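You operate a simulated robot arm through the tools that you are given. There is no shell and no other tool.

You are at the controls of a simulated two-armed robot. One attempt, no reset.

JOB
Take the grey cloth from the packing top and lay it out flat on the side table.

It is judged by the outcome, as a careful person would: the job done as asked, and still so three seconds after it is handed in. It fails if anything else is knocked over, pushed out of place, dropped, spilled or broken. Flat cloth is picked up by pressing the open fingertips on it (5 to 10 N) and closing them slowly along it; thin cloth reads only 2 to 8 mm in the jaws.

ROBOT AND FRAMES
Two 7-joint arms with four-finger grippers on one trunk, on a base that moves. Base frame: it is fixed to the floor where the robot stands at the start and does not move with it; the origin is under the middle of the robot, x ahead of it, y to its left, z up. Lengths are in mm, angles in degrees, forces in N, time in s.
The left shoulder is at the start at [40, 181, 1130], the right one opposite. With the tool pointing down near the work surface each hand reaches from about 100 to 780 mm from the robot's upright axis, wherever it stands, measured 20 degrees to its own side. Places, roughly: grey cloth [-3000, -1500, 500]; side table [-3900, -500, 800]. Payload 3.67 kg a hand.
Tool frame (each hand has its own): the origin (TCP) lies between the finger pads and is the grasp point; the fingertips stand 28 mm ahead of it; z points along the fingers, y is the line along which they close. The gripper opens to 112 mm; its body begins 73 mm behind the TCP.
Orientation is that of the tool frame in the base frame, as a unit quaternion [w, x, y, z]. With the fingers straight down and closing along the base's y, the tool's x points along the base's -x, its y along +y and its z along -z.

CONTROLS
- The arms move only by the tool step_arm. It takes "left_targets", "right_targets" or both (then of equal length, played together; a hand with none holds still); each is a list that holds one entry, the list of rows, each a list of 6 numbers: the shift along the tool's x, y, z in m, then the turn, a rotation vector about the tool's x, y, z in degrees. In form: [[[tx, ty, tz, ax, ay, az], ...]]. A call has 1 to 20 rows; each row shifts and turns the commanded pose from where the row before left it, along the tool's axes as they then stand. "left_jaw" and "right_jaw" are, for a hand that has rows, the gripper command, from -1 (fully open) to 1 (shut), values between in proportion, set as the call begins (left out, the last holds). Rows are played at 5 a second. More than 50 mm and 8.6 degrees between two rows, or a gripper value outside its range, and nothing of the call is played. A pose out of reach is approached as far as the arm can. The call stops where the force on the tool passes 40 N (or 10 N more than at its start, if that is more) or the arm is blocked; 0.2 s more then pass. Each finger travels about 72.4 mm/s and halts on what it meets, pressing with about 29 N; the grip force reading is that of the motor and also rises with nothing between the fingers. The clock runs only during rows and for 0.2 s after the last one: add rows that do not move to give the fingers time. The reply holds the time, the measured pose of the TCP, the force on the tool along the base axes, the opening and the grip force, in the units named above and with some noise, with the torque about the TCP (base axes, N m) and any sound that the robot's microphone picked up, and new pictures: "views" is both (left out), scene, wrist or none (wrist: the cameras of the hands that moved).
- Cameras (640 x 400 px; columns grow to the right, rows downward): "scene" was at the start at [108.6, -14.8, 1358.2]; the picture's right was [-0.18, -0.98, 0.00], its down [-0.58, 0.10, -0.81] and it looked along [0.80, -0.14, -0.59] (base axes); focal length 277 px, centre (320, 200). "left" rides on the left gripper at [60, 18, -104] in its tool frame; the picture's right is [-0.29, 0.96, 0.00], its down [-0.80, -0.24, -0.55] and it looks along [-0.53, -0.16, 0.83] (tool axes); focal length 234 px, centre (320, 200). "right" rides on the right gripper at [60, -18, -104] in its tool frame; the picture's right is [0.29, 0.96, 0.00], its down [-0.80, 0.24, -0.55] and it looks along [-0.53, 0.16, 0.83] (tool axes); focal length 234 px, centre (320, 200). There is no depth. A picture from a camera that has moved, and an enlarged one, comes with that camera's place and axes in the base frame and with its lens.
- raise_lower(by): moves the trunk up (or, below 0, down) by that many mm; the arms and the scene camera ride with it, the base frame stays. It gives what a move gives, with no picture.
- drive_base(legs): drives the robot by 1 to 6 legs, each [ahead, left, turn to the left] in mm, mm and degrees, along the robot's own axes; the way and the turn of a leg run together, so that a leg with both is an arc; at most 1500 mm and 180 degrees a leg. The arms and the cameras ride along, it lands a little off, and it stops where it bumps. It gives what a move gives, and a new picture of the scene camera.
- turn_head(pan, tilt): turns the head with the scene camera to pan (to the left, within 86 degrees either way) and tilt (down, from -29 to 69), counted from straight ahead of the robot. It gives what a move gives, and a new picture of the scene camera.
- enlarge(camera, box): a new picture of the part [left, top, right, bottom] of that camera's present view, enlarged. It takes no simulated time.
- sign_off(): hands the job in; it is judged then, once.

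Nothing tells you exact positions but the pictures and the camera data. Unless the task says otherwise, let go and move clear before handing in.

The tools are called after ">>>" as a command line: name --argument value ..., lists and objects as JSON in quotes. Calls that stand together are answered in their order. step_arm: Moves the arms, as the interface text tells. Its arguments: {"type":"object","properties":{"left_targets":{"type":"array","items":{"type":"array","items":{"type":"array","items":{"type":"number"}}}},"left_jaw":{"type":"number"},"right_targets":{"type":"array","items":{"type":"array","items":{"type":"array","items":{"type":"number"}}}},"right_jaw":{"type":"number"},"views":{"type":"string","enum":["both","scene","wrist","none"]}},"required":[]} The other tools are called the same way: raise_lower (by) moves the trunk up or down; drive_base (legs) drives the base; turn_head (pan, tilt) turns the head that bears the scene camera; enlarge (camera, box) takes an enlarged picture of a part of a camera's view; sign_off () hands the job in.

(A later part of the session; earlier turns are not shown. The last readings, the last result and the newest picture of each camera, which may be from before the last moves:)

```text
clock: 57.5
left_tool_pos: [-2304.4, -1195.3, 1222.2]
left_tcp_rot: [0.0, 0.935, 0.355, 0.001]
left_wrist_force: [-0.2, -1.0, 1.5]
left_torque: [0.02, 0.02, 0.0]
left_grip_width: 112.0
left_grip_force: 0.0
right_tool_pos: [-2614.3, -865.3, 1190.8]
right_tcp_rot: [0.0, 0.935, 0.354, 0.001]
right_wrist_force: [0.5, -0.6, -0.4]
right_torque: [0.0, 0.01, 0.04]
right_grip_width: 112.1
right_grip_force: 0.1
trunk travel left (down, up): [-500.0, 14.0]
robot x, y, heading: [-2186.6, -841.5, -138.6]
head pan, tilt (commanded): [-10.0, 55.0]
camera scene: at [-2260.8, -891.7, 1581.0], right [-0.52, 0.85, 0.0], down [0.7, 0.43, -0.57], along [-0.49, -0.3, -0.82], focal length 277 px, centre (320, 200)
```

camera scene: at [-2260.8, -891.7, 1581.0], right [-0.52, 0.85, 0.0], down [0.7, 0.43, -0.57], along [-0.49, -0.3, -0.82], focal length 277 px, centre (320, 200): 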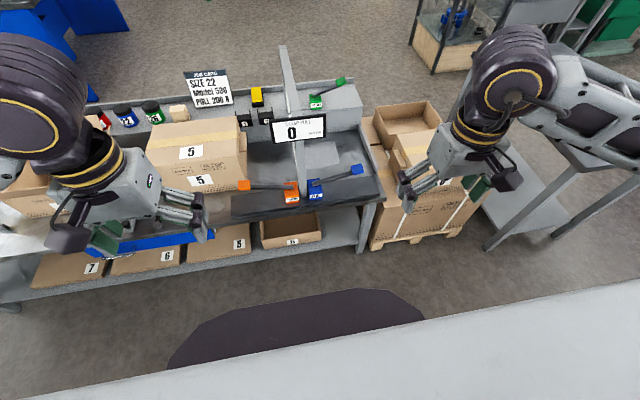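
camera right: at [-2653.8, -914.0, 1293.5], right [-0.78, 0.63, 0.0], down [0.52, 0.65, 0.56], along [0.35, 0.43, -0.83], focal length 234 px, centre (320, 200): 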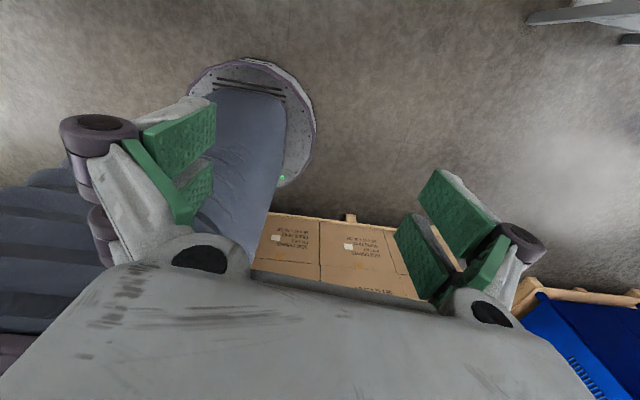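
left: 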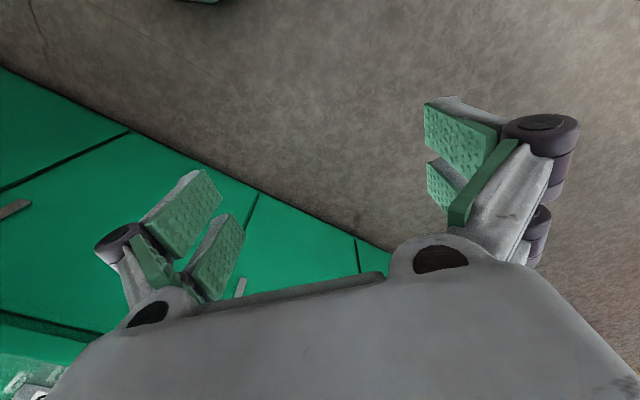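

The torso and base both end about 300 mm ahead of the axis, and the table edge is about 690 mm ahead. I drive 310 mm ahead with hands high, leaving about 70 mm.

>>> drive_base --legs '[[310, 0, 0]]'

>>> turn_head --pan -12 --tilt 55

```text
clock: 59.6
left_tool_pos: [-2539.3, -1395.1, 1224.9]
left_tcp_rot: [0.0, 0.937, 0.35, 0.001]
left_wrist_force: [0.2, 0.8, -0.4]
left_torque: [-0.03, 0.0, -0.02]
left_grip_width: 112.0
left_grip_force: 0.1
right_tool_pos: [-2845.3, -1065.4, 1192.1]
right_tcp_rot: [-0.001, 0.937, 0.349, 0.0]
right_wrist_force: [0.7, -0.2, 0.0]
right_torque: [0.01, 0.0, -0.02]
right_grip_width: 111.9
right_grip_force: 0.1
trunk travel left (down, up): [-500.0, 14.0]
robot x, y, heading: [-2419.9, -1047.0, -139.3]
head pan, tilt (commanded): [-10.0, 55.0]
camera scene: at [-2492.4, -1093.2, 1581.2], right [-0.51, 0.86, 0.0], down [0.7, 0.42, -0.57], along [-0.49, -0.3, -0.82], focal length 277 px, centre (320, 200)
```

scene: 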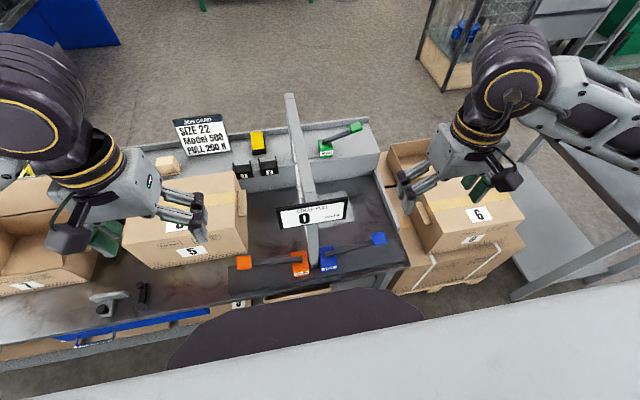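

```text
clock: 60.3
left_tool_pos: [-2540.8, -1396.5, 1224.1]
left_tcp_rot: [0.001, 0.937, 0.349, 0.0]
left_wrist_force: [-1.0, -0.4, -0.7]
left_torque: [-0.01, 0.03, 0.01]
left_grip_width: 112.2
left_grip_force: 0.0
right_tool_pos: [-2847.0, -1064.9, 1191.4]
right_tcp_rot: [0.0, 0.937, 0.35, 0.001]
right_wrist_force: [-0.1, -0.1, 0.8]
right_torque: [-0.01, 0.02, 0.02]
right_grip_width: 112.0
right_grip_force: 0.1
trunk travel left (down, up): [-500.0, 14.0]
robot x, y, heading: [-2417.1, -1046.2, -139.0]
head pan, tilt (commanded): [-12.0, 55.0]
camera scene: at [-2494.8, -1091.9, 1581.1], right [-0.48, 0.88, 0.0], down [0.72, 0.4, -0.57], along [-0.5, -0.28, -0.82], focal length 277 px, centre (320, 200)
```

scene: 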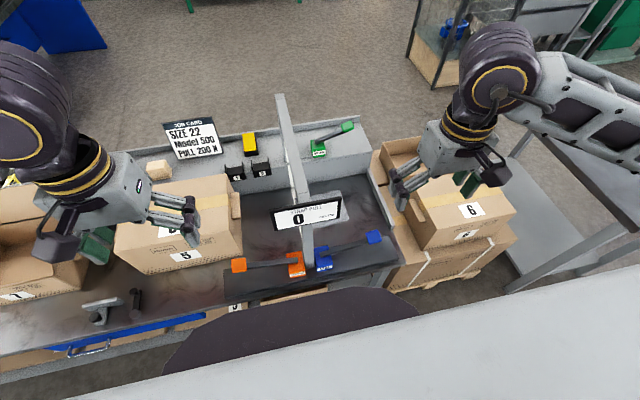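

The table edge is now close in front with the base still clear. I enlarge the area around the gate and cloth.

>>> enlarge --camera "scene" --box '[230, 120, 420, 300]'

>>> enlarge --camera "right" --box '[0, 0, 640, 400]'

```text
2.22 times, centred on (325, 210) of scene
camera zoom: at [-2494.8, -1091.9, 1581.1], right [-0.48, 0.88, 0.0], down [0.72, 0.4, -0.57], along [-0.5, -0.28, -0.82], focal length 616 px, centre (309, 178)
```

zoom: 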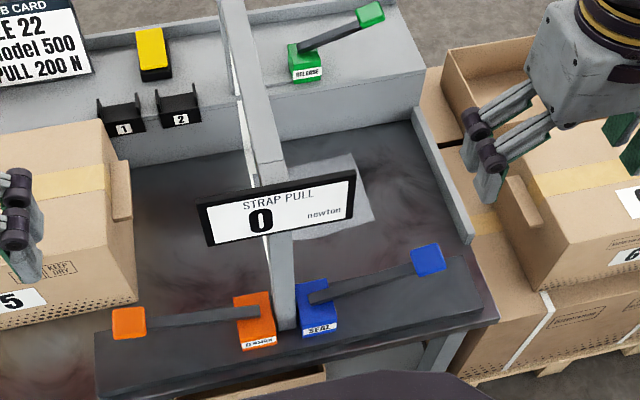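

```text
1.00 times, centred on (320, 200) of right (not enlarged: the box is as wide or as high as the picture)
camera zoom: at [-2814.0, -1011.9, 1294.6], right [0.85, -0.53, 0.0], down [-0.45, -0.7, 0.55], along [-0.3, -0.47, -0.83], focal length 234 px, centre (320, 200)
```

zoom: 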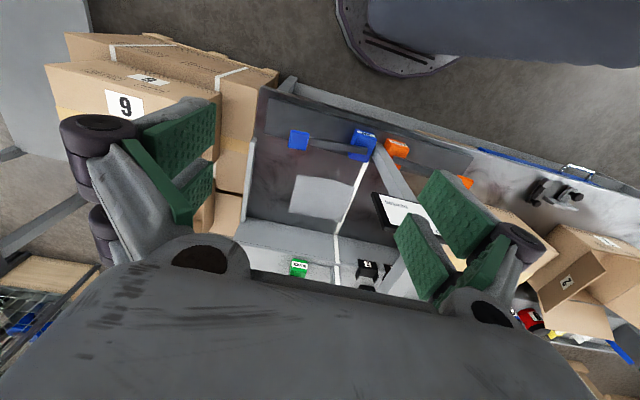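

The right wrist camera shows the whole cloth clear of the white strap. I enlarge it to find its corners.

>>> enlarge --camera "right" --box '[230, 80, 430, 280]'

```text
2.00 times, centred on (330, 180) of right
camera zoom: at [-2814.0, -1011.9, 1294.6], right [0.85, -0.53, 0.0], down [-0.45, -0.7, 0.55], along [-0.3, -0.47, -0.83], focal length 468 px, centre (300, 240)
```

zoom: 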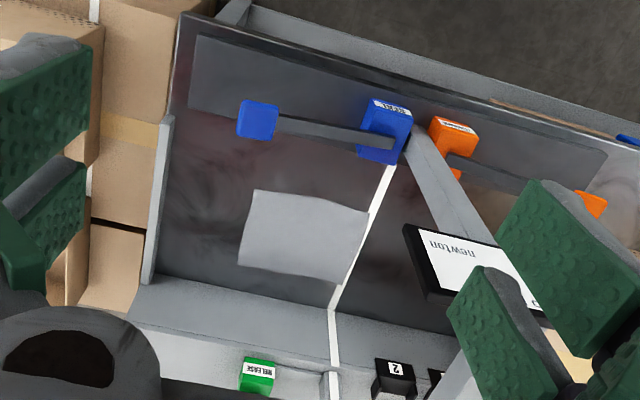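

Cloth corners come out at about (-3061,-1267), (-2927,-1398), (-3039,-1509), (-3170,-1368), so 190 x 153 mm. I extend the right hand above its right-hand edge while still high.

>>> step_arm --right_targets '[[[-0.045, 0.006, 0, 0, 0, 0], [-0.045, 0.006, 0, 0, 0, 0], [-0.045, 0.006, 0, 0, 0, 0], [-0.045, 0.006, 0, 0, 0, 0], [-0.045, 0.006, 0, 0, 0, 0], [-0.045, 0.006, 0, 0, 0, 0], [-0.045, 0.006, 0, 0, 0, 0], [-0.045, 0.006, 0, 0, 0, 0]]]' --views "both"

```text
clock: 62.1
left_tool_pos: [-2540.6, -1397.9, 1222.5]
left_tcp_rot: [0.0, 0.937, 0.349, 0.002]
left_wrist_force: [-0.8, -0.7, -0.2]
left_torque: [0.0, -0.02, 0.04]
left_grip_width: 111.9
left_grip_force: 0.1
right_tool_pos: [-3090.5, -1343.1, 1191.4]
right_tcp_rot: [-0.001, 0.937, 0.351, 0.002]
right_wrist_force: [-0.5, 0.1, -0.5]
right_torque: [0.02, -0.03, -0.01]
right_grip_width: 112.1
right_grip_force: 0.2
trunk travel left (down, up): [-500.0, 14.0]
robot x, y, heading: [-2416.9, -1046.9, -139.1]
head pan, tilt (commanded): [-12.0, 55.0]
camera scene: at [-2495.6, -1095.0, 1581.0], right [-0.48, 0.88, 0.0], down [0.72, 0.4, -0.57], along [-0.5, -0.28, -0.82], focal length 277 px, centre (320, 200)
camera right: at [-3058.7, -1290.0, 1295.0], right [0.85, -0.53, 0.0], down [-0.45, -0.71, 0.55], along [-0.29, -0.47, -0.83], focal length 234 px, centre (320, 200)
```

scene: 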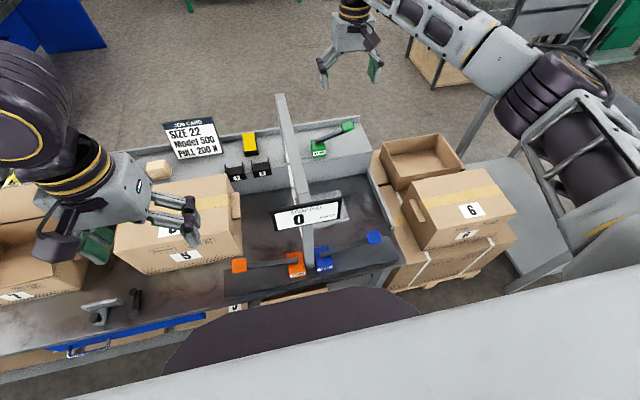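
right: 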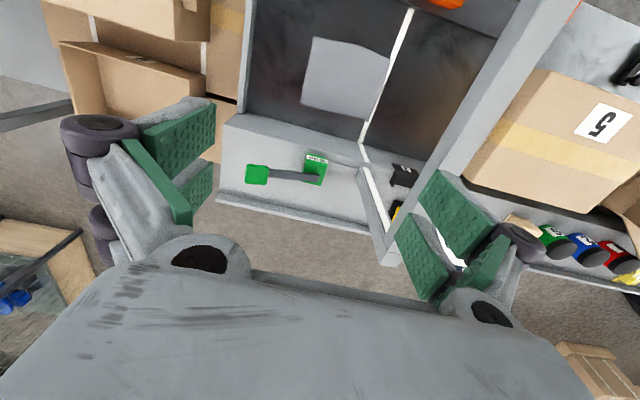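

The right hand is above the cloth's right edge, 28 mm inboard, with the forearm well to the right of the display and levers. I lower the trunk in two steps, checking the view.

>>> raise_lower --by -250

>>> turn_head --pan -25 --tilt 40

>>> enlarge --camera "right" --box '[0, 0, 640, 400]'

```text
clock: 64.6
left_tool_pos: [-2540.7, -1397.0, 974.2]
left_tcp_rot: [0.0, 0.937, 0.349, 0.0]
left_wrist_force: [0.4, 0.0, 0.6]
left_torque: [0.0, 0.0, -0.02]
left_grip_width: 112.2
left_grip_force: 0.1
right_tool_pos: [-3089.4, -1341.3, 943.6]
right_tcp_rot: [0.0, 0.937, 0.35, 0.0]
right_wrist_force: [0.3, -0.1, 0.0]
right_torque: [-0.03, 0.0, -0.02]
right_grip_width: 112.1
right_grip_force: 0.0
trunk travel left (down, up): [-250.0, 264.0]
robot x, y, heading: [-2414.3, -1045.0, -139.4]
head pan, tilt (commanded): [-12.0, 55.0]
```

```text
clock: 65.4
left_tool_pos: [-2539.8, -1395.1, 973.6]
left_tcp_rot: [0.0, 0.937, 0.349, 0.001]
left_wrist_force: [-0.5, -1.0, -0.3]
left_torque: [-0.01, 0.01, 0.01]
left_grip_width: 112.1
left_grip_force: 0.0
right_tool_pos: [-3090.9, -1341.0, 942.1]
right_tcp_rot: [-0.001, 0.937, 0.349, 0.001]
right_wrist_force: [-0.1, -0.5, 0.8]
right_torque: [0.01, -0.02, 0.02]
right_grip_width: 111.9
right_grip_force: 0.1
trunk travel left (down, up): [-250.0, 264.0]
robot x, y, heading: [-2420.1, -1041.6, -139.0]
head pan, tilt (commanded): [-25.0, 40.0]
camera scene: at [-2513.8, -1081.0, 1352.0], right [-0.27, 0.96, 0.0], down [0.62, 0.18, -0.77], along [-0.74, -0.21, -0.64], focal length 277 px, centre (320, 200)
```

scene: 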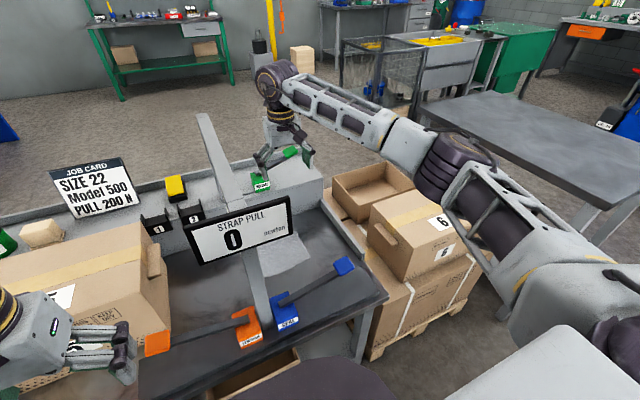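

```text
1.00 times, centred on (320, 200) of right (not enlarged: the box is as wide or as high as the picture)
camera zoom: at [-3058.1, -1287.7, 1045.9], right [0.85, -0.53, 0.0], down [-0.45, -0.7, 0.55], along [-0.29, -0.47, -0.83], focal length 234 px, centre (320, 200)
```

zoom: 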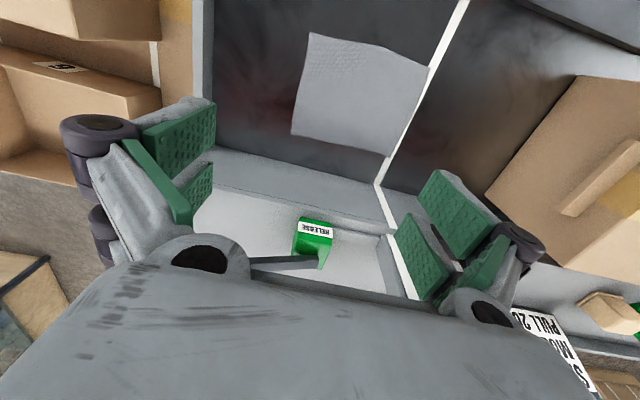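

All is clear: the hand is over the cloth, between the levers in front and the back box. I lower the trunk another 150 mm.

>>> raise_lower --by -150

>>> turn_head --pan -30 --tilt 35

>>> enlarge --camera "right" --box '[0, 0, 640, 400]'

```text
clock: 67.2
left_tool_pos: [-2540.4, -1396.9, 823.3]
left_tcp_rot: [-0.001, 0.937, 0.349, 0.001]
left_wrist_force: [-0.4, 0.7, -0.6]
left_torque: [0.02, -0.01, -0.01]
left_grip_width: 112.1
left_grip_force: 0.1
right_tool_pos: [-3090.0, -1340.2, 791.9]
right_tcp_rot: [-0.001, 0.937, 0.349, 0.0]
right_wrist_force: [-1.0, -0.6, 0.6]
right_torque: [0.04, -0.04, 0.0]
right_grip_width: 112.0
right_grip_force: 0.1
trunk travel left (down, up): [-100.0, 414.0]
robot x, y, heading: [-2416.7, -1046.2, -139.2]
head pan, tilt (commanded): [-25.0, 40.0]
```

```text
clock: 67.8
left_tool_pos: [-2540.5, -1396.2, 823.2]
left_tcp_rot: [0.0, 0.937, 0.349, 0.001]
left_wrist_force: [0.7, -0.6, 0.5]
left_torque: [0.03, 0.01, 0.03]
left_grip_width: 111.9
left_grip_force: 0.1
right_tool_pos: [-3089.4, -1340.8, 790.5]
right_tcp_rot: [0.0, 0.937, 0.35, 0.0]
right_wrist_force: [0.6, 1.1, 0.7]
right_torque: [-0.01, 0.0, -0.02]
right_grip_width: 112.2
right_grip_force: 0.0
trunk travel left (down, up): [-100.0, 414.0]
robot x, y, heading: [-2420.3, -1044.5, -139.0]
head pan, tilt (commanded): [-30.0, 35.0]
camera scene: at [-2518.5, -1074.3, 1208.6], right [-0.19, 0.98, 0.0], down [0.56, 0.11, -0.82], along [-0.8, -0.16, -0.57], focal length 277 px, centre (320, 200)
```

scene: 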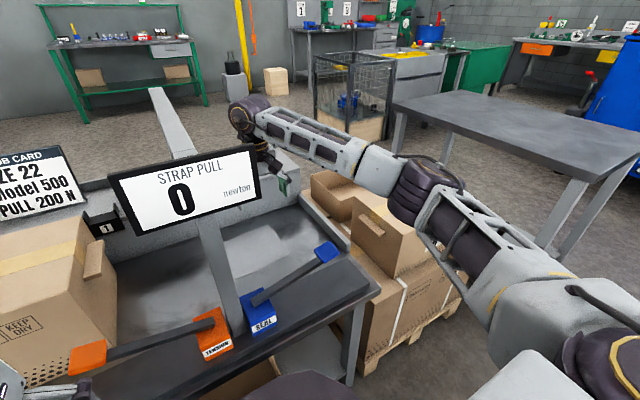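

```text
1.00 times, centred on (320, 200) of right (not enlarged: the box is as wide or as high as the picture)
camera zoom: at [-3058.1, -1287.7, 895.0], right [0.85, -0.53, 0.0], down [-0.45, -0.7, 0.55], along [-0.29, -0.47, -0.83], focal length 234 px, centre (320, 200)
```

zoom: 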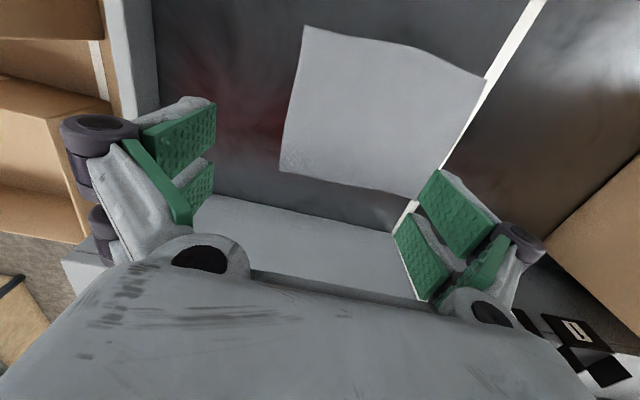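

Cloth edge midpoint is about (-3114,-1320), and the TCP sits 32 mm inboard of it, centred along the edge. I narrow the jaws to about 45 mm, trim the yaw by 3°, and come down to about 40 mm above the cloth.

>>> step_arm --right_targets '[[[0, 0, 0, 0, 0, -3], [0, 0, 0.02, 0, 0, 0], [0, 0, 0.02, 0, 0, 0], [0, 0, 0.02, 0, 0, 0], [0, 0, 0.02, 0, 0, 0], [0, 0, 0, 0, 0, 0], [0, 0, 0, 0, 0, 0]]]' --right_jaw 0.2 --views "both"

```text
clock: 69.4
left_tool_pos: [-2539.7, -1396.1, 822.4]
left_tcp_rot: [-0.001, 0.937, 0.35, 0.001]
left_wrist_force: [0.0, 0.1, -0.2]
left_torque: [0.03, 0.02, 0.0]
left_grip_width: 111.9
left_grip_force: 0.1
right_tool_pos: [-3089.0, -1340.5, 710.9]
right_tcp_rot: [0.001, 0.928, 0.373, 0.001]
right_wrist_force: [0.8, 0.3, 0.0]
right_torque: [-0.01, -0.02, 0.0]
right_grip_width: 45.2
right_grip_force: 0.1
trunk travel left (down, up): [-100.0, 414.0]
robot x, y, heading: [-2420.7, -1043.4, -138.9]
head pan, tilt (commanded): [-30.0, 35.0]
camera scene: at [-2518.6, -1074.2, 1208.7], right [-0.19, 0.98, 0.0], down [0.56, 0.11, -0.82], along [-0.8, -0.15, -0.57], focal length 277 px, centre (320, 200)
camera right: at [-3059.6, -1286.0, 814.6], right [0.87, -0.49, 0.0], down [-0.41, -0.73, 0.55], along [-0.27, -0.48, -0.83], focal length 234 px, centre (320, 200)
```

scene: 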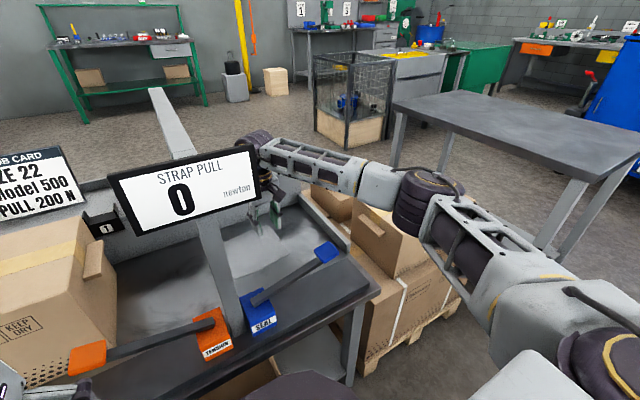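
right: 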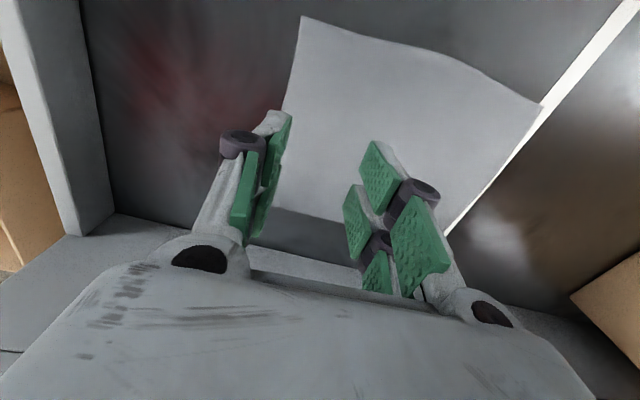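

The fingers straddle a strip at the cloth's right edge, about 45 mm above it. I lower slowly in small steps watching the force.

>>> step_arm --right_targets '[[[0, 0, 0.015, 0, 0, 0], [0, 0, 0.015, 0, 0, 0], [0, 0, 0.005, 0, 0, 0], [0, 0, 0, 0, 0, 0]]]' --views "wrist"

```text
clock: 70.4
left_tool_pos: [-2539.7, -1396.7, 822.4]
left_tcp_rot: [-0.001, 0.937, 0.348, 0.001]
left_wrist_force: [-0.4, 1.0, -0.3]
left_torque: [0.03, 0.0, 0.02]
left_grip_width: 112.2
left_grip_force: 0.1
right_tool_pos: [-3090.5, -1341.2, 675.4]
right_tcp_rot: [0.0, 0.927, 0.374, 0.001]
right_wrist_force: [-0.2, -0.5, -0.1]
right_torque: [-0.01, 0.0, 0.02]
right_grip_width: 45.1
right_grip_force: 0.1
trunk travel left (down, up): [-100.0, 414.0]
robot x, y, heading: [-2421.7, -1045.9, -139.0]
head pan, tilt (commanded): [-30.0, 35.0]
camera right: at [-3060.9, -1285.4, 779.1], right [0.87, -0.49, 0.0], down [-0.41, -0.73, 0.55], along [-0.27, -0.48, -0.83], focal length 234 px, centre (320, 200)
```

right: 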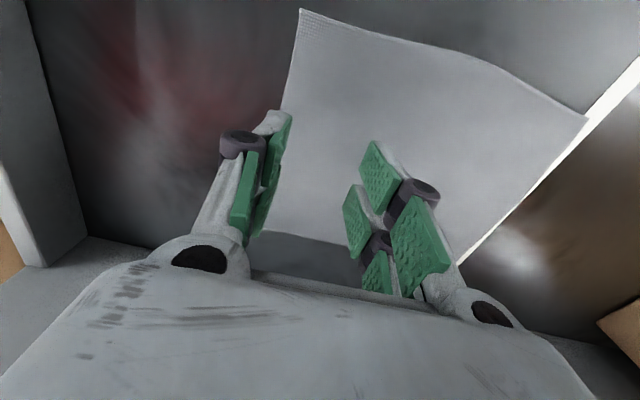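

The outer finger would land right on the cloth's edge, so I shift 5 mm inboard, narrow to about 36 mm, and continue down gently.

>>> step_arm --right_targets '[[[0, 0.005, 0, 0, 0, 0], [0, 0, 0.003, 0, 0, 0], [0, 0, 0.003, 0, 0, 0], [0, 0, 0, 0, 0, 0]]]' --right_jaw 0.36 --views "wrist"

```text
clock: 71.4
left_tool_pos: [-2539.1, -1396.8, 822.7]
left_tcp_rot: [-0.001, 0.937, 0.35, 0.001]
left_wrist_force: [-0.3, -0.4, -0.3]
left_torque: [0.03, 0.02, -0.01]
left_grip_width: 111.9
left_grip_force: 0.1
right_tool_pos: [-3085.4, -1343.8, 669.7]
right_tcp_rot: [0.0, 0.927, 0.374, 0.0]
right_wrist_force: [0.3, -0.2, 0.4]
right_torque: [0.01, 0.0, 0.01]
right_grip_width: 35.8
right_grip_force: 0.1
trunk travel left (down, up): [-100.0, 414.0]
robot x, y, heading: [-2416.7, -1047.3, -139.1]
head pan, tilt (commanded): [-30.0, 35.0]
camera right: at [-3056.5, -1289.3, 773.1], right [0.87, -0.49, 0.0], down [-0.41, -0.73, 0.55], along [-0.27, -0.48, -0.83], focal length 234 px, centre (320, 200)
```

right: 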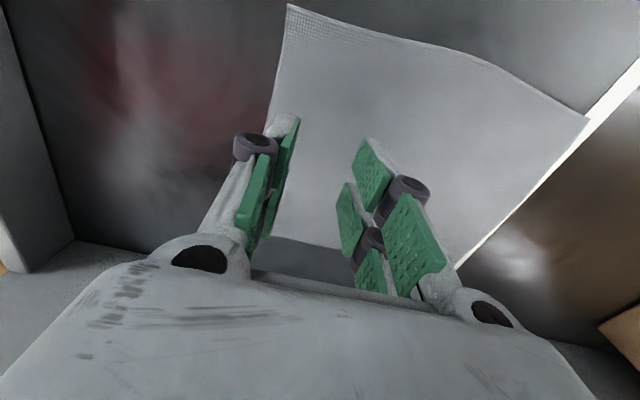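

The fingers now sit just inboard of the edge, a few millimetres above the cloth. I lower in 2 mm steps until contact shows.

>>> step_arm --right_targets '[[[0, 0, 0.002, 0, 0, 0], [0, 0, 0.002, 0, 0, 0], [0, 0, 0, 0, 0, 0]]]' --views "none"

>>> step_arm --right_targets '[[[0, 0, 0.002, 0, 0, 0], [0, 0, 0, 0, 0, 0]]]' --views "none"

```text
clock: 72.2
left_tool_pos: [-2539.5, -1397.0, 822.2]
left_tcp_rot: [0.0, 0.937, 0.349, 0.001]
left_wrist_force: [0.0, -0.5, 0.3]
left_torque: [-0.02, 0.03, 0.01]
left_grip_width: 112.1
left_grip_force: 0.1
right_tool_pos: [-3085.3, -1343.2, 666.8]
right_tcp_rot: [0.0, 0.927, 0.374, 0.0]
right_wrist_force: [-0.7, 0.0, 0.1]
right_torque: [0.0, -0.01, 0.0]
right_grip_width: 35.5
right_grip_force: 0.0
trunk travel left (down, up): [-100.0, 414.0]
robot x, y, heading: [-2417.2, -1043.3, -139.1]
head pan, tilt (commanded): [-30.0, 35.0]
```

```text
clock: 72.8
left_tool_pos: [-2540.6, -1396.7, 824.0]
left_tcp_rot: [-0.001, 0.937, 0.35, 0.0]
left_wrist_force: [0.3, 0.4, 0.0]
left_torque: [0.03, 0.01, -0.01]
left_grip_width: 112.1
left_grip_force: 0.0
right_tool_pos: [-3085.8, -1344.7, 664.0]
right_tcp_rot: [-0.001, 0.927, 0.374, 0.0]
right_wrist_force: [-0.4, 0.6, -0.3]
right_torque: [0.02, -0.04, 0.04]
right_grip_width: 35.8
right_grip_force: 0.0
trunk travel left (down, up): [-100.0, 414.0]
robot x, y, heading: [-2417.2, -1048.6, -138.9]
head pan, tilt (commanded): [-30.0, 35.0]
```

No contact yet at TCP z about 664 (tips near 636). I continue down in 2 mm steps.

>>> step_arm --right_targets '[[[0, 0, 0.002, 0, 0, 0], [0, 0, 0, 0, 0, 0]]]' --views "none"

>>> step_arm --right_targets '[[[0, 0, 0.002, 0, 0, 0], [0, 0, 0, 0, 0, 0]]]' --views "wrist"

```text
clock: 73.4
left_tool_pos: [-2541.1, -1396.1, 823.4]
left_tcp_rot: [-0.001, 0.937, 0.349, 0.001]
left_wrist_force: [0.0, -0.6, -0.3]
left_torque: [-0.01, -0.02, 0.03]
left_grip_width: 112.1
left_grip_force: 0.0
right_tool_pos: [-3087.2, -1343.9, 661.7]
right_tcp_rot: [0.0, 0.928, 0.374, 0.001]
right_wrist_force: [0.0, -0.8, -0.6]
right_torque: [0.0, -0.01, 0.04]
right_grip_width: 35.5
right_grip_force: 0.0
trunk travel left (down, up): [-100.0, 414.0]
robot x, y, heading: [-2420.7, -1045.2, -139.3]
head pan, tilt (commanded): [-30.0, 35.0]
```

```text
clock: 74.0
left_tool_pos: [-2540.2, -1396.2, 823.4]
left_tcp_rot: [0.0, 0.937, 0.349, 0.001]
left_wrist_force: [-0.2, 0.2, 0.6]
left_torque: [-0.01, 0.01, 0.02]
left_grip_width: 111.8
left_grip_force: 0.1
right_tool_pos: [-3087.4, -1342.2, 659.7]
right_tcp_rot: [0.0, 0.928, 0.374, 0.0]
right_wrist_force: [0.2, -0.1, -0.6]
right_torque: [0.01, 0.02, -0.01]
right_grip_width: 35.8
right_grip_force: 0.0
trunk travel left (down, up): [-100.0, 414.0]
robot x, y, heading: [-2421.3, -1046.4, -139.0]
head pan, tilt (commanded): [-30.0, 35.0]
camera right: at [-3057.8, -1288.7, 763.2], right [0.87, -0.49, 0.0], down [-0.41, -0.73, 0.55], along [-0.27, -0.48, -0.83], focal length 234 px, centre (320, 200)
```

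right: 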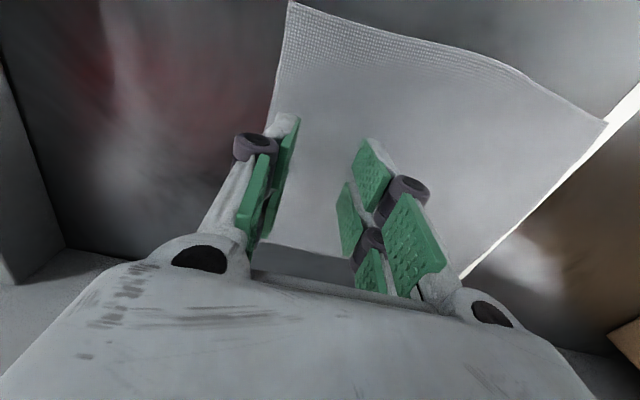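

Still no contact; the table is a bit lower than estimated. I keep going down in 2 mm steps.

>>> step_arm --right_targets '[[[0, 0, 0.002, 0, 0, 0], [0, 0, 0, 0, 0, 0]]]' --views "none"

>>> step_arm --right_targets '[[[0, 0, 0.002, 0, 0, 0], [0, 0, 0, 0, 0, 0]]]' --views "none"

>>> step_arm --right_targets '[[[0, 0, 0.002, 0, 0, 0], [0, 0, 0, 0, 0, 0]]]' --views "wrist"

```text
clock: 74.6
left_tool_pos: [-2539.5, -1396.6, 823.1]
left_tcp_rot: [0.0, 0.937, 0.35, 0.0]
left_wrist_force: [-0.4, -0.3, -0.3]
left_torque: [-0.01, -0.03, -0.03]
left_grip_width: 111.9
left_grip_force: 0.1
right_tool_pos: [-3086.1, -1342.2, 657.5]
right_tcp_rot: [-0.001, 0.928, 0.373, 0.0]
right_wrist_force: [-0.7, 0.3, 0.0]
right_torque: [-0.01, -0.02, -0.05]
right_grip_width: 35.4
right_grip_force: 0.1
trunk travel left (down, up): [-100.0, 414.0]
robot x, y, heading: [-2417.2, -1043.6, -139.0]
head pan, tilt (commanded): [-30.0, 35.0]
```

```text
clock: 75.2
left_tool_pos: [-2539.6, -1396.5, 822.4]
left_tcp_rot: [0.0, 0.937, 0.349, 0.001]
left_wrist_force: [-0.9, 0.3, 0.0]
left_torque: [0.01, 0.01, 0.03]
left_grip_width: 112.0
left_grip_force: 0.1
right_tool_pos: [-3086.8, -1343.0, 656.4]
right_tcp_rot: [0.0, 0.927, 0.374, 0.001]
right_wrist_force: [-0.4, -0.6, 0.6]
right_torque: [0.01, -0.05, 0.01]
right_grip_width: 35.8
right_grip_force: 0.1
trunk travel left (down, up): [-100.0, 414.0]
robot x, y, heading: [-2418.6, -1046.7, -139.3]
head pan, tilt (commanded): [-30.0, 35.0]
```

```text
clock: 75.8
left_tool_pos: [-2541.3, -1396.9, 822.4]
left_tcp_rot: [-0.001, 0.937, 0.349, 0.001]
left_wrist_force: [0.2, -0.7, 0.8]
left_torque: [0.0, -0.01, -0.03]
left_grip_width: 112.2
left_grip_force: 0.1
right_tool_pos: [-3086.5, -1343.9, 655.4]
right_tcp_rot: [-0.001, 0.927, 0.374, 0.001]
right_wrist_force: [-0.2, -0.4, -0.1]
right_torque: [0.0, 0.0, 0.0]
right_grip_width: 35.9
right_grip_force: 0.0
trunk travel left (down, up): [-100.0, 414.0]
robot x, y, heading: [-2417.9, -1043.6, -139.2]
head pan, tilt (commanded): [-30.0, 35.0]
camera right: at [-3057.7, -1289.4, 757.8], right [0.87, -0.49, 0.0], down [-0.41, -0.73, 0.55], along [-0.27, -0.48, -0.83], focal length 234 px, centre (320, 200)
```

right: 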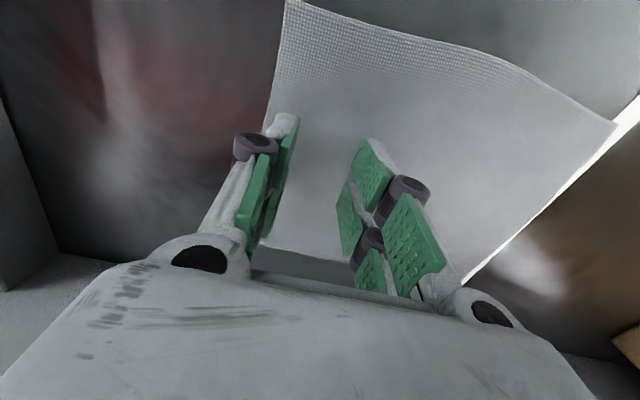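

Still in free air at tips about 627 mm. I continue down in small steps.

>>> step_arm --right_targets '[[[0, 0, 0.002, 0, 0, 0], [0, 0, 0, 0, 0, 0]]]' --views "none"

>>> step_arm --right_targets '[[[0, 0, 0.002, 0, 0, 0], [0, 0, 0, 0, 0, 0]]]' --views "none"

>>> step_arm --right_targets '[[[0, 0, 0.002, 0, 0, 0], [0, 0, 0, 0, 0, 0]]]' --views "wrist"

```text
clock: 76.4
left_tool_pos: [-2540.2, -1397.2, 822.9]
left_tcp_rot: [0.0, 0.937, 0.349, 0.0]
left_wrist_force: [0.5, -0.5, 0.5]
left_torque: [0.03, -0.03, -0.03]
left_grip_width: 112.0
left_grip_force: 0.1
right_tool_pos: [-3087.8, -1345.0, 652.0]
right_tcp_rot: [-0.001, 0.928, 0.373, 0.001]
right_wrist_force: [-0.9, 0.2, 0.2]
right_torque: [-0.03, -0.02, 0.0]
right_grip_width: 35.8
right_grip_force: 0.2
trunk travel left (down, up): [-100.0, 414.0]
robot x, y, heading: [-2419.3, -1042.8, -139.0]
head pan, tilt (commanded): [-30.0, 35.0]
```

```text
clock: 77.0
left_tool_pos: [-2540.2, -1395.9, 823.9]
left_tcp_rot: [-0.001, 0.937, 0.35, 0.0]
left_wrist_force: [-0.3, -0.5, 0.0]
left_torque: [-0.01, -0.02, -0.02]
left_grip_width: 112.1
left_grip_force: 0.0
right_tool_pos: [-3085.9, -1344.6, 651.0]
right_tcp_rot: [0.0, 0.927, 0.375, 0.0]
right_wrist_force: [0.3, -0.3, -0.6]
right_torque: [0.0, 0.01, 0.02]
right_grip_width: 35.6
right_grip_force: 0.1
trunk travel left (down, up): [-100.0, 414.0]
robot x, y, heading: [-2413.0, -1045.0, -139.2]
head pan, tilt (commanded): [-30.0, 35.0]
```

```text
clock: 77.6
left_tool_pos: [-2540.6, -1396.1, 823.8]
left_tcp_rot: [0.0, 0.937, 0.35, 0.001]
left_wrist_force: [-0.5, -0.5, -0.1]
left_torque: [0.02, -0.01, 0.0]
left_grip_width: 112.2
left_grip_force: 0.0
right_tool_pos: [-3087.3, -1344.2, 648.1]
right_tcp_rot: [0.0, 0.928, 0.374, 0.001]
right_wrist_force: [-0.1, -0.4, 2.6]
right_torque: [0.0, 0.05, 0.02]
right_grip_width: 36.0
right_grip_force: 0.1
trunk travel left (down, up): [-100.0, 414.0]
robot x, y, heading: [-2420.9, -1043.2, -139.2]
head pan, tilt (commanded): [-30.0, 35.0]
camera right: at [-3057.2, -1290.3, 752.0], right [0.87, -0.49, 0.0], down [-0.41, -0.73, 0.55], along [-0.27, -0.48, -0.83], focal length 234 px, centre (320, 200)
```

right: 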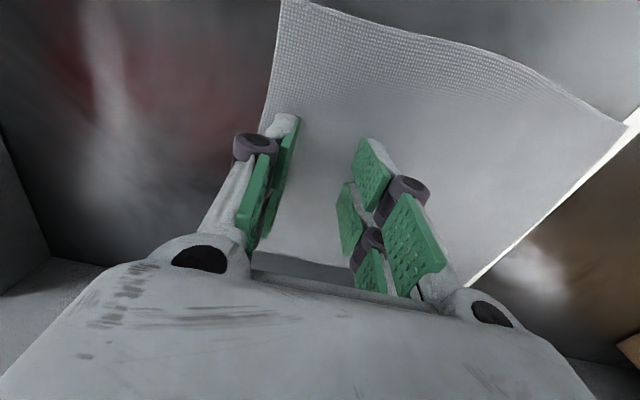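

First contact: 2.6 N at TCP z 648, so the table surface is about 620 mm. I press slightly more to reach 5–10 N.

>>> step_arm --right_targets '[[[0, 0, 0.001, 0, 0, 0], [0, 0, 0, 0, 0, 0]]]' --views "none"

```text
clock: 78.2
left_tool_pos: [-2540.0, -1395.2, 822.4]
left_tcp_rot: [0.0, 0.937, 0.35, 0.0]
left_wrist_force: [-0.3, 0.4, -0.5]
left_torque: [0.01, -0.01, 0.01]
left_grip_width: 112.0
left_grip_force: 0.1
right_tool_pos: [-3086.8, -1345.3, 648.8]
right_tcp_rot: [-0.001, 0.927, 0.374, 0.001]
right_wrist_force: [-0.7, 0.2, 7.5]
right_torque: [0.05, 0.02, -0.04]
right_grip_width: 36.0
right_grip_force: 0.0
trunk travel left (down, up): [-100.0, 414.0]
robot x, y, heading: [-2417.4, -1047.3, -139.2]
head pan, tilt (commanded): [-30.0, 35.0]
```

Pressing at 7.5 N. I start closing the fingers slowly.

>>> step_arm --right_targets '[[[0, 0, 0, 0, 0, 0], [0, 0, 0, 0, 0, 0]]]' --right_jaw 0.46 --views "wrist"

```text
clock: 78.8
left_tool_pos: [-2540.0, -1395.8, 823.7]
left_tcp_rot: [-0.001, 0.937, 0.349, 0.0]
left_wrist_force: [-0.7, 1.2, 0.6]
left_torque: [0.0, 0.02, 0.03]
left_grip_width: 111.9
left_grip_force: 0.0
right_tool_pos: [-3086.5, -1346.1, 649.6]
right_tcp_rot: [0.0, 0.927, 0.374, 0.0]
right_wrist_force: [-1.3, -0.8, 9.4]
right_torque: [-0.04, 0.0, -0.01]
right_grip_width: 29.5
right_grip_force: 0.1
trunk travel left (down, up): [-100.0, 414.0]
robot x, y, heading: [-2418.0, -1042.3, -139.2]
head pan, tilt (commanded): [-30.0, 35.0]
camera right: at [-3056.8, -1290.6, 751.9], right [0.87, -0.49, 0.0], down [-0.41, -0.73, 0.55], along [-0.27, -0.48, -0.83], focal length 234 px, centre (320, 200)
```

right: 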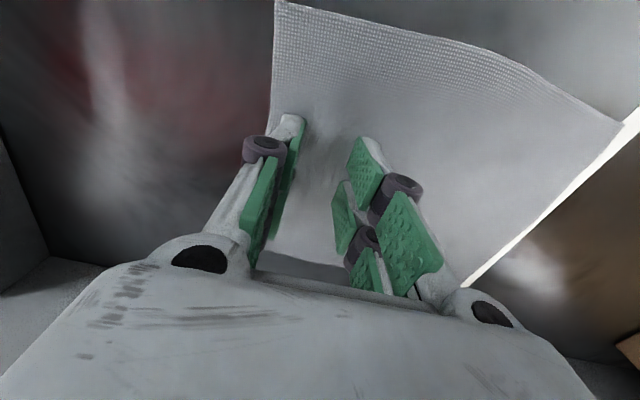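

The cloth starts to gather between the fingers. I keep closing in small steps.

>>> step_arm --right_targets '[[[0, 0, 0, 0, 0, 0], [0, 0, 0, 0, 0, 0]]]' --right_jaw 0.56 --views "none"

>>> step_arm --right_targets '[[[0, 0, 0, 0, 0, 0], [0, 0, 0, 0, 0, 0]]]' --right_jaw 0.66 --views "wrist"

```text
clock: 79.4
left_tool_pos: [-2539.6, -1395.2, 822.5]
left_tcp_rot: [0.0, 0.937, 0.35, 0.0]
left_wrist_force: [-1.3, 0.2, 0.2]
left_torque: [0.02, 0.0, 0.01]
left_grip_width: 111.9
left_grip_force: 0.0
right_tool_pos: [-3087.3, -1344.7, 648.5]
right_tcp_rot: [0.0, 0.927, 0.375, 0.0]
right_wrist_force: [0.4, -0.6, 10.6]
right_torque: [0.01, 0.04, -0.03]
right_grip_width: 23.4
right_grip_force: 0.0
trunk travel left (down, up): [-100.0, 414.0]
robot x, y, heading: [-2420.0, -1046.7, -139.3]
head pan, tilt (commanded): [-30.0, 35.0]
```

```text
clock: 80.0
left_tool_pos: [-2539.9, -1396.1, 822.5]
left_tcp_rot: [0.0, 0.937, 0.35, 0.0]
left_wrist_force: [0.2, 0.0, -0.6]
left_torque: [0.0, 0.01, -0.01]
left_grip_width: 112.2
left_grip_force: 0.0
right_tool_pos: [-3087.0, -1344.4, 648.6]
right_tcp_rot: [-0.001, 0.927, 0.374, 0.001]
right_wrist_force: [0.4, -1.0, 9.6]
right_torque: [0.01, 0.04, 0.01]
right_grip_width: 17.3
right_grip_force: 0.0
trunk travel left (down, up): [-100.0, 414.0]
robot x, y, heading: [-2417.6, -1045.8, -138.9]
head pan, tilt (commanded): [-30.0, 35.0]
camera right: at [-3056.8, -1290.3, 751.7], right [0.87, -0.49, 0.0], down [-0.41, -0.73, 0.55], along [-0.27, -0.48, -0.83], focal length 234 px, centre (320, 200)
```

right: 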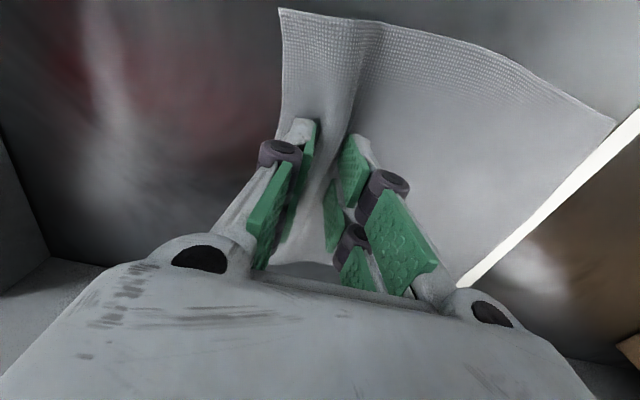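

A clean fold is rising between the fingers. I continue closing until gripped.

>>> step_arm --right_targets '[[[0, 0, 0, 0, 0, 0], [0, 0, 0, 0, 0, 0]]]' --right_jaw 0.76 --views "none"

>>> step_arm --right_targets '[[[0, 0, 0, 0, 0, 0], [0, 0, 0, 0, 0, 0]]]' --right_jaw 0.86 --views "wrist"

```text
clock: 80.6
left_tool_pos: [-2540.3, -1395.8, 823.1]
left_tcp_rot: [0.0, 0.937, 0.35, 0.0]
left_wrist_force: [0.4, 0.2, -0.8]
left_torque: [0.02, -0.03, -0.01]
left_grip_width: 112.1
left_grip_force: 0.0
right_tool_pos: [-3085.7, -1344.7, 648.4]
right_tcp_rot: [-0.001, 0.928, 0.374, 0.001]
right_wrist_force: [-0.2, 0.4, 8.0]
right_torque: [-0.02, 0.03, -0.04]
right_grip_width: 12.9
right_grip_force: 0.2
trunk travel left (down, up): [-100.0, 414.0]
robot x, y, heading: [-2413.5, -1043.5, -138.9]
head pan, tilt (commanded): [-30.0, 35.0]
```

```text
clock: 81.2
left_tool_pos: [-2538.8, -1396.6, 823.4]
left_tcp_rot: [-0.001, 0.937, 0.35, 0.0]
left_wrist_force: [0.0, 0.2, 1.1]
left_torque: [0.02, -0.01, 0.02]
left_grip_width: 112.0
left_grip_force: 0.0
right_tool_pos: [-3086.8, -1344.4, 647.6]
right_tcp_rot: [0.001, 0.928, 0.374, 0.0]
right_wrist_force: [-0.9, 1.6, 5.4]
right_torque: [0.01, 0.01, -0.02]
right_grip_width: 8.3
right_grip_force: 0.7
trunk travel left (down, up): [-100.0, 414.0]
robot x, y, heading: [-2419.0, -1047.3, -139.2]
head pan, tilt (commanded): [-30.0, 35.0]
camera right: at [-3057.0, -1290.3, 751.0], right [0.87, -0.49, 0.0], down [-0.41, -0.73, 0.55], along [-0.27, -0.48, -0.83], focal length 234 px, centre (320, 200)
```

right: 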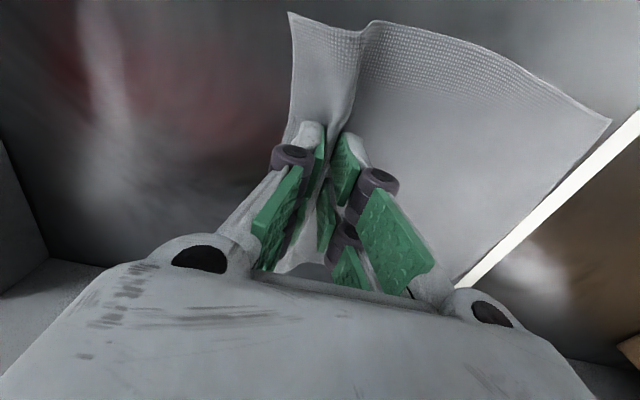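

The fold is between the pads at 8 mm and grip force is rising. I close fully to secure it.

>>> step_arm --right_targets '[[[0, 0, 0, 0, 0, 0], [0, 0, 0, 0, 0, 0]]]' --right_jaw 0.94 --views "none"

>>> step_arm --right_targets '[[[0, 0, 0, 0, 0, 0], [0, 0, 0, 0, 0, 0], [0, 0, 0, 0, 0, 0]]]' --right_jaw 1.0 --views "wrist"

```text
clock: 81.8
left_tool_pos: [-2538.9, -1397.2, 823.4]
left_tcp_rot: [0.0, 0.937, 0.35, 0.001]
left_wrist_force: [-0.5, -0.2, 0.1]
left_torque: [-0.04, -0.01, 0.01]
left_grip_width: 111.9
left_grip_force: 0.0
right_tool_pos: [-3086.0, -1344.1, 646.6]
right_tcp_rot: [-0.001, 0.928, 0.374, 0.001]
right_wrist_force: [0.2, 0.8, 3.0]
right_torque: [-0.01, 0.0, -0.03]
right_grip_width: 5.8
right_grip_force: 29.3
trunk travel left (down, up): [-100.0, 414.0]
robot x, y, heading: [-2417.6, -1045.1, -139.1]
head pan, tilt (commanded): [-30.0, 35.0]
```

```text
clock: 82.6
left_tool_pos: [-2540.7, -1396.7, 823.7]
left_tcp_rot: [0.001, 0.937, 0.349, 0.001]
left_wrist_force: [0.7, -0.4, -0.4]
left_torque: [0.0, 0.0, 0.01]
left_grip_width: 111.9
left_grip_force: 0.0
right_tool_pos: [-3085.5, -1345.7, 647.7]
right_tcp_rot: [0.0, 0.928, 0.374, 0.001]
right_wrist_force: [0.6, -0.1, 1.3]
right_torque: [0.01, -0.02, 0.02]
right_grip_width: 5.9
right_grip_force: 28.9
trunk travel left (down, up): [-100.0, 414.0]
robot x, y, heading: [-2416.8, -1044.3, -139.1]
head pan, tilt (commanded): [-30.0, 35.0]
camera right: at [-3057.3, -1290.4, 750.9], right [0.87, -0.49, 0.0], down [-0.41, -0.73, 0.55], along [-0.27, -0.48, -0.83], focal length 234 px, centre (320, 200)
```

right: 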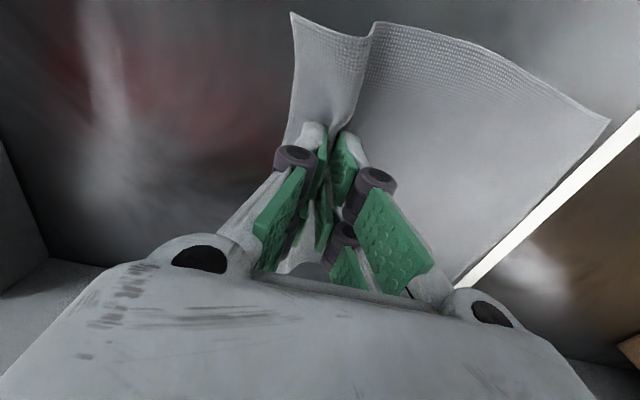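

Jaws read 5.9 mm with a 29 N grip, so the fold is held. I lift straight up slowly.

>>> step_arm --right_targets '[[[0, 0, -0.01, 0, 0, 0], [0, 0, -0.015, 0, 0, 0], [0, 0, -0.02, 0, 0, 0], [0, 0, -0.02, 0, 0, 0], [0, 0, -0.02, 0, 0, 0], [0, 0, -0.02, 0, 0, 0], [0, 0, -0.02, 0, 0, 0], [0, 0, 0, 0, 0, 0]]]' --views "both"

```text
clock: 84.4
left_tool_pos: [-2539.7, -1396.2, 822.7]
left_tcp_rot: [-0.001, 0.937, 0.349, 0.0]
left_wrist_force: [0.4, 1.0, -0.2]
left_torque: [0.0, 0.0, -0.01]
left_grip_width: 112.0
left_grip_force: 0.0
right_tool_pos: [-3086.3, -1343.4, 771.7]
right_tcp_rot: [0.0, 0.927, 0.374, 0.0]
right_wrist_force: [-0.1, -0.8, -0.2]
right_torque: [-0.04, -0.04, 0.02]
right_grip_width: 5.9
right_grip_force: 29.5
trunk travel left (down, up): [-100.0, 414.0]
robot x, y, heading: [-2419.6, -1043.4, -139.2]
head pan, tilt (commanded): [-30.0, 35.0]
camera scene: at [-2518.8, -1074.3, 1208.6], right [-0.19, 0.98, 0.0], down [0.56, 0.11, -0.82], along [-0.8, -0.15, -0.57], focal length 277 px, centre (320, 200)
camera right: at [-3056.3, -1288.4, 875.6], right [0.87, -0.49, 0.0], down [-0.41, -0.73, 0.55], along [-0.27, -0.48, -0.83], focal length 234 px, centre (320, 200)
```

scene: 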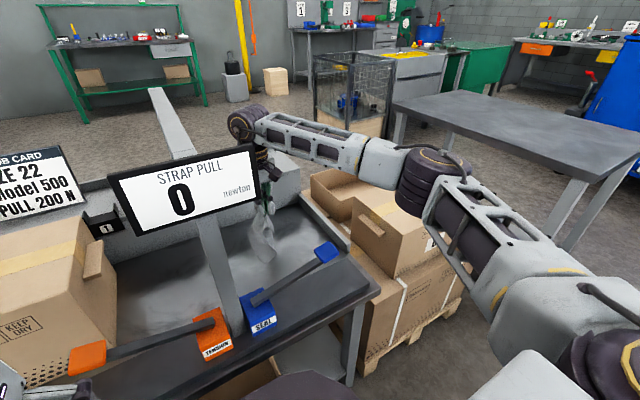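
right: 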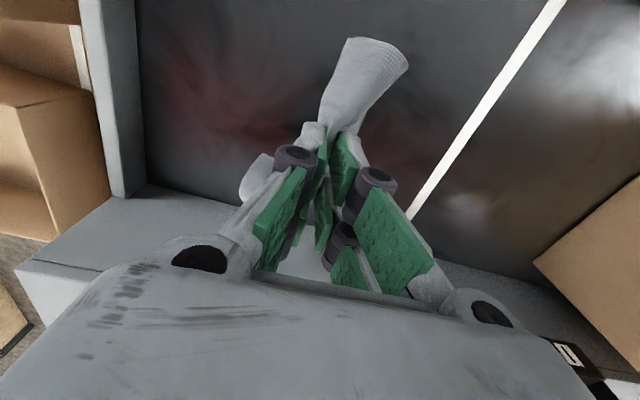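

The cloth hangs from the hand, clear of the table. I lift further with the arm and then the trunk, well above the levers and gate.

>>> step_arm --right_targets '[[[0, 0, -0.03, 0, 0, 0], [0, 0, -0.03, 0, 0, 0], [0, 0, -0.03, 0, 0, 0], [0, 0, 0, 0, 0, 0]]]' --views "none"

>>> raise_lower --by 400

>>> turn_head --pan -30 --tilt 40

>>> enlarge --camera "right" --box '[0, 0, 640, 400]'

```text
clock: 85.4
left_tool_pos: [-2541.1, -1396.7, 822.1]
left_tcp_rot: [0.0, 0.937, 0.35, 0.0]
left_wrist_force: [0.4, 0.7, 0.6]
left_torque: [-0.02, -0.01, -0.01]
left_grip_width: 112.0
left_grip_force: 0.1
right_tool_pos: [-3085.7, -1343.7, 860.9]
right_tcp_rot: [-0.001, 0.928, 0.373, 0.002]
right_wrist_force: [0.0, 0.1, -0.2]
right_torque: [0.03, 0.0, 0.02]
right_grip_width: 6.1
right_grip_force: 28.5
trunk travel left (down, up): [-100.0, 414.0]
robot x, y, heading: [-2420.0, -1044.7, -139.2]
head pan, tilt (commanded): [-30.0, 35.0]
```

```text
clock: 89.2
left_tool_pos: [-2541.0, -1396.7, 1224.2]
left_tcp_rot: [-0.001, 0.937, 0.35, 0.001]
left_wrist_force: [0.5, -0.3, 0.3]
left_torque: [0.0, -0.03, -0.03]
left_grip_width: 112.1
left_grip_force: 0.1
right_tool_pos: [-3085.6, -1343.8, 1261.3]
right_tcp_rot: [-0.001, 0.927, 0.374, 0.001]
right_wrist_force: [0.7, 0.1, 0.5]
right_torque: [-0.02, 0.01, -0.03]
right_grip_width: 5.8
right_grip_force: 28.6
trunk travel left (down, up): [-500.0, 14.0]
robot x, y, heading: [-2415.4, -1045.7, -139.2]
head pan, tilt (commanded): [-30.0, 35.0]
```

```text
clock: 89.9
left_tool_pos: [-2539.0, -1396.3, 1223.5]
left_tcp_rot: [0.0, 0.937, 0.349, 0.001]
left_wrist_force: [0.3, -0.2, 0.4]
left_torque: [-0.02, -0.01, 0.0]
left_grip_width: 111.8
left_grip_force: 0.1
right_tool_pos: [-3085.7, -1344.7, 1262.4]
right_tcp_rot: [0.001, 0.927, 0.374, 0.001]
right_wrist_force: [0.1, 0.5, 0.8]
right_torque: [0.01, 0.0, 0.04]
right_grip_width: 5.8
right_grip_force: 29.4
trunk travel left (down, up): [-500.0, 14.0]
robot x, y, heading: [-2420.8, -1045.2, -139.2]
head pan, tilt (commanded): [-30.0, 40.0]
camera scene: at [-2515.7, -1073.8, 1601.8], right [-0.19, 0.98, 0.0], down [0.63, 0.12, -0.77], along [-0.75, -0.14, -0.64], focal length 277 px, centre (320, 200)
```

scene: 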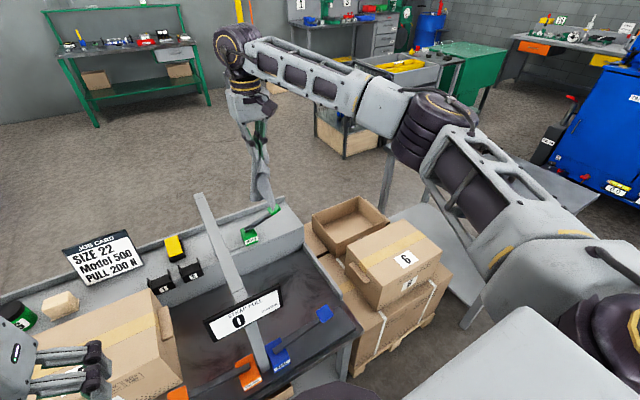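

```text
1.00 times, centred on (320, 200) of right (not enlarged: the box is as wide or as high as the picture)
camera zoom: at [-3055.9, -1290.0, 1365.7], right [0.87, -0.49, 0.0], down [-0.41, -0.73, 0.55], along [-0.27, -0.48, -0.83], focal length 234 px, centre (320, 200)
```

zoom: 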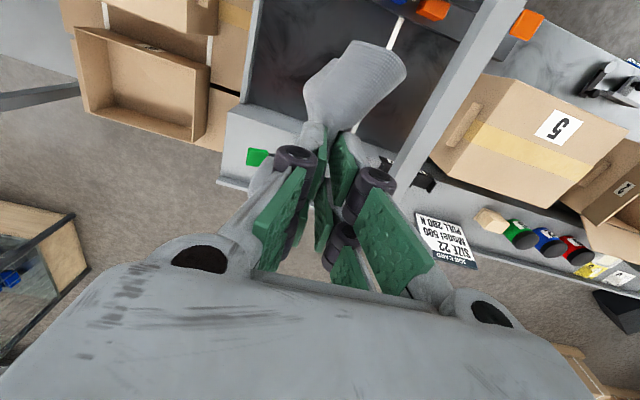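

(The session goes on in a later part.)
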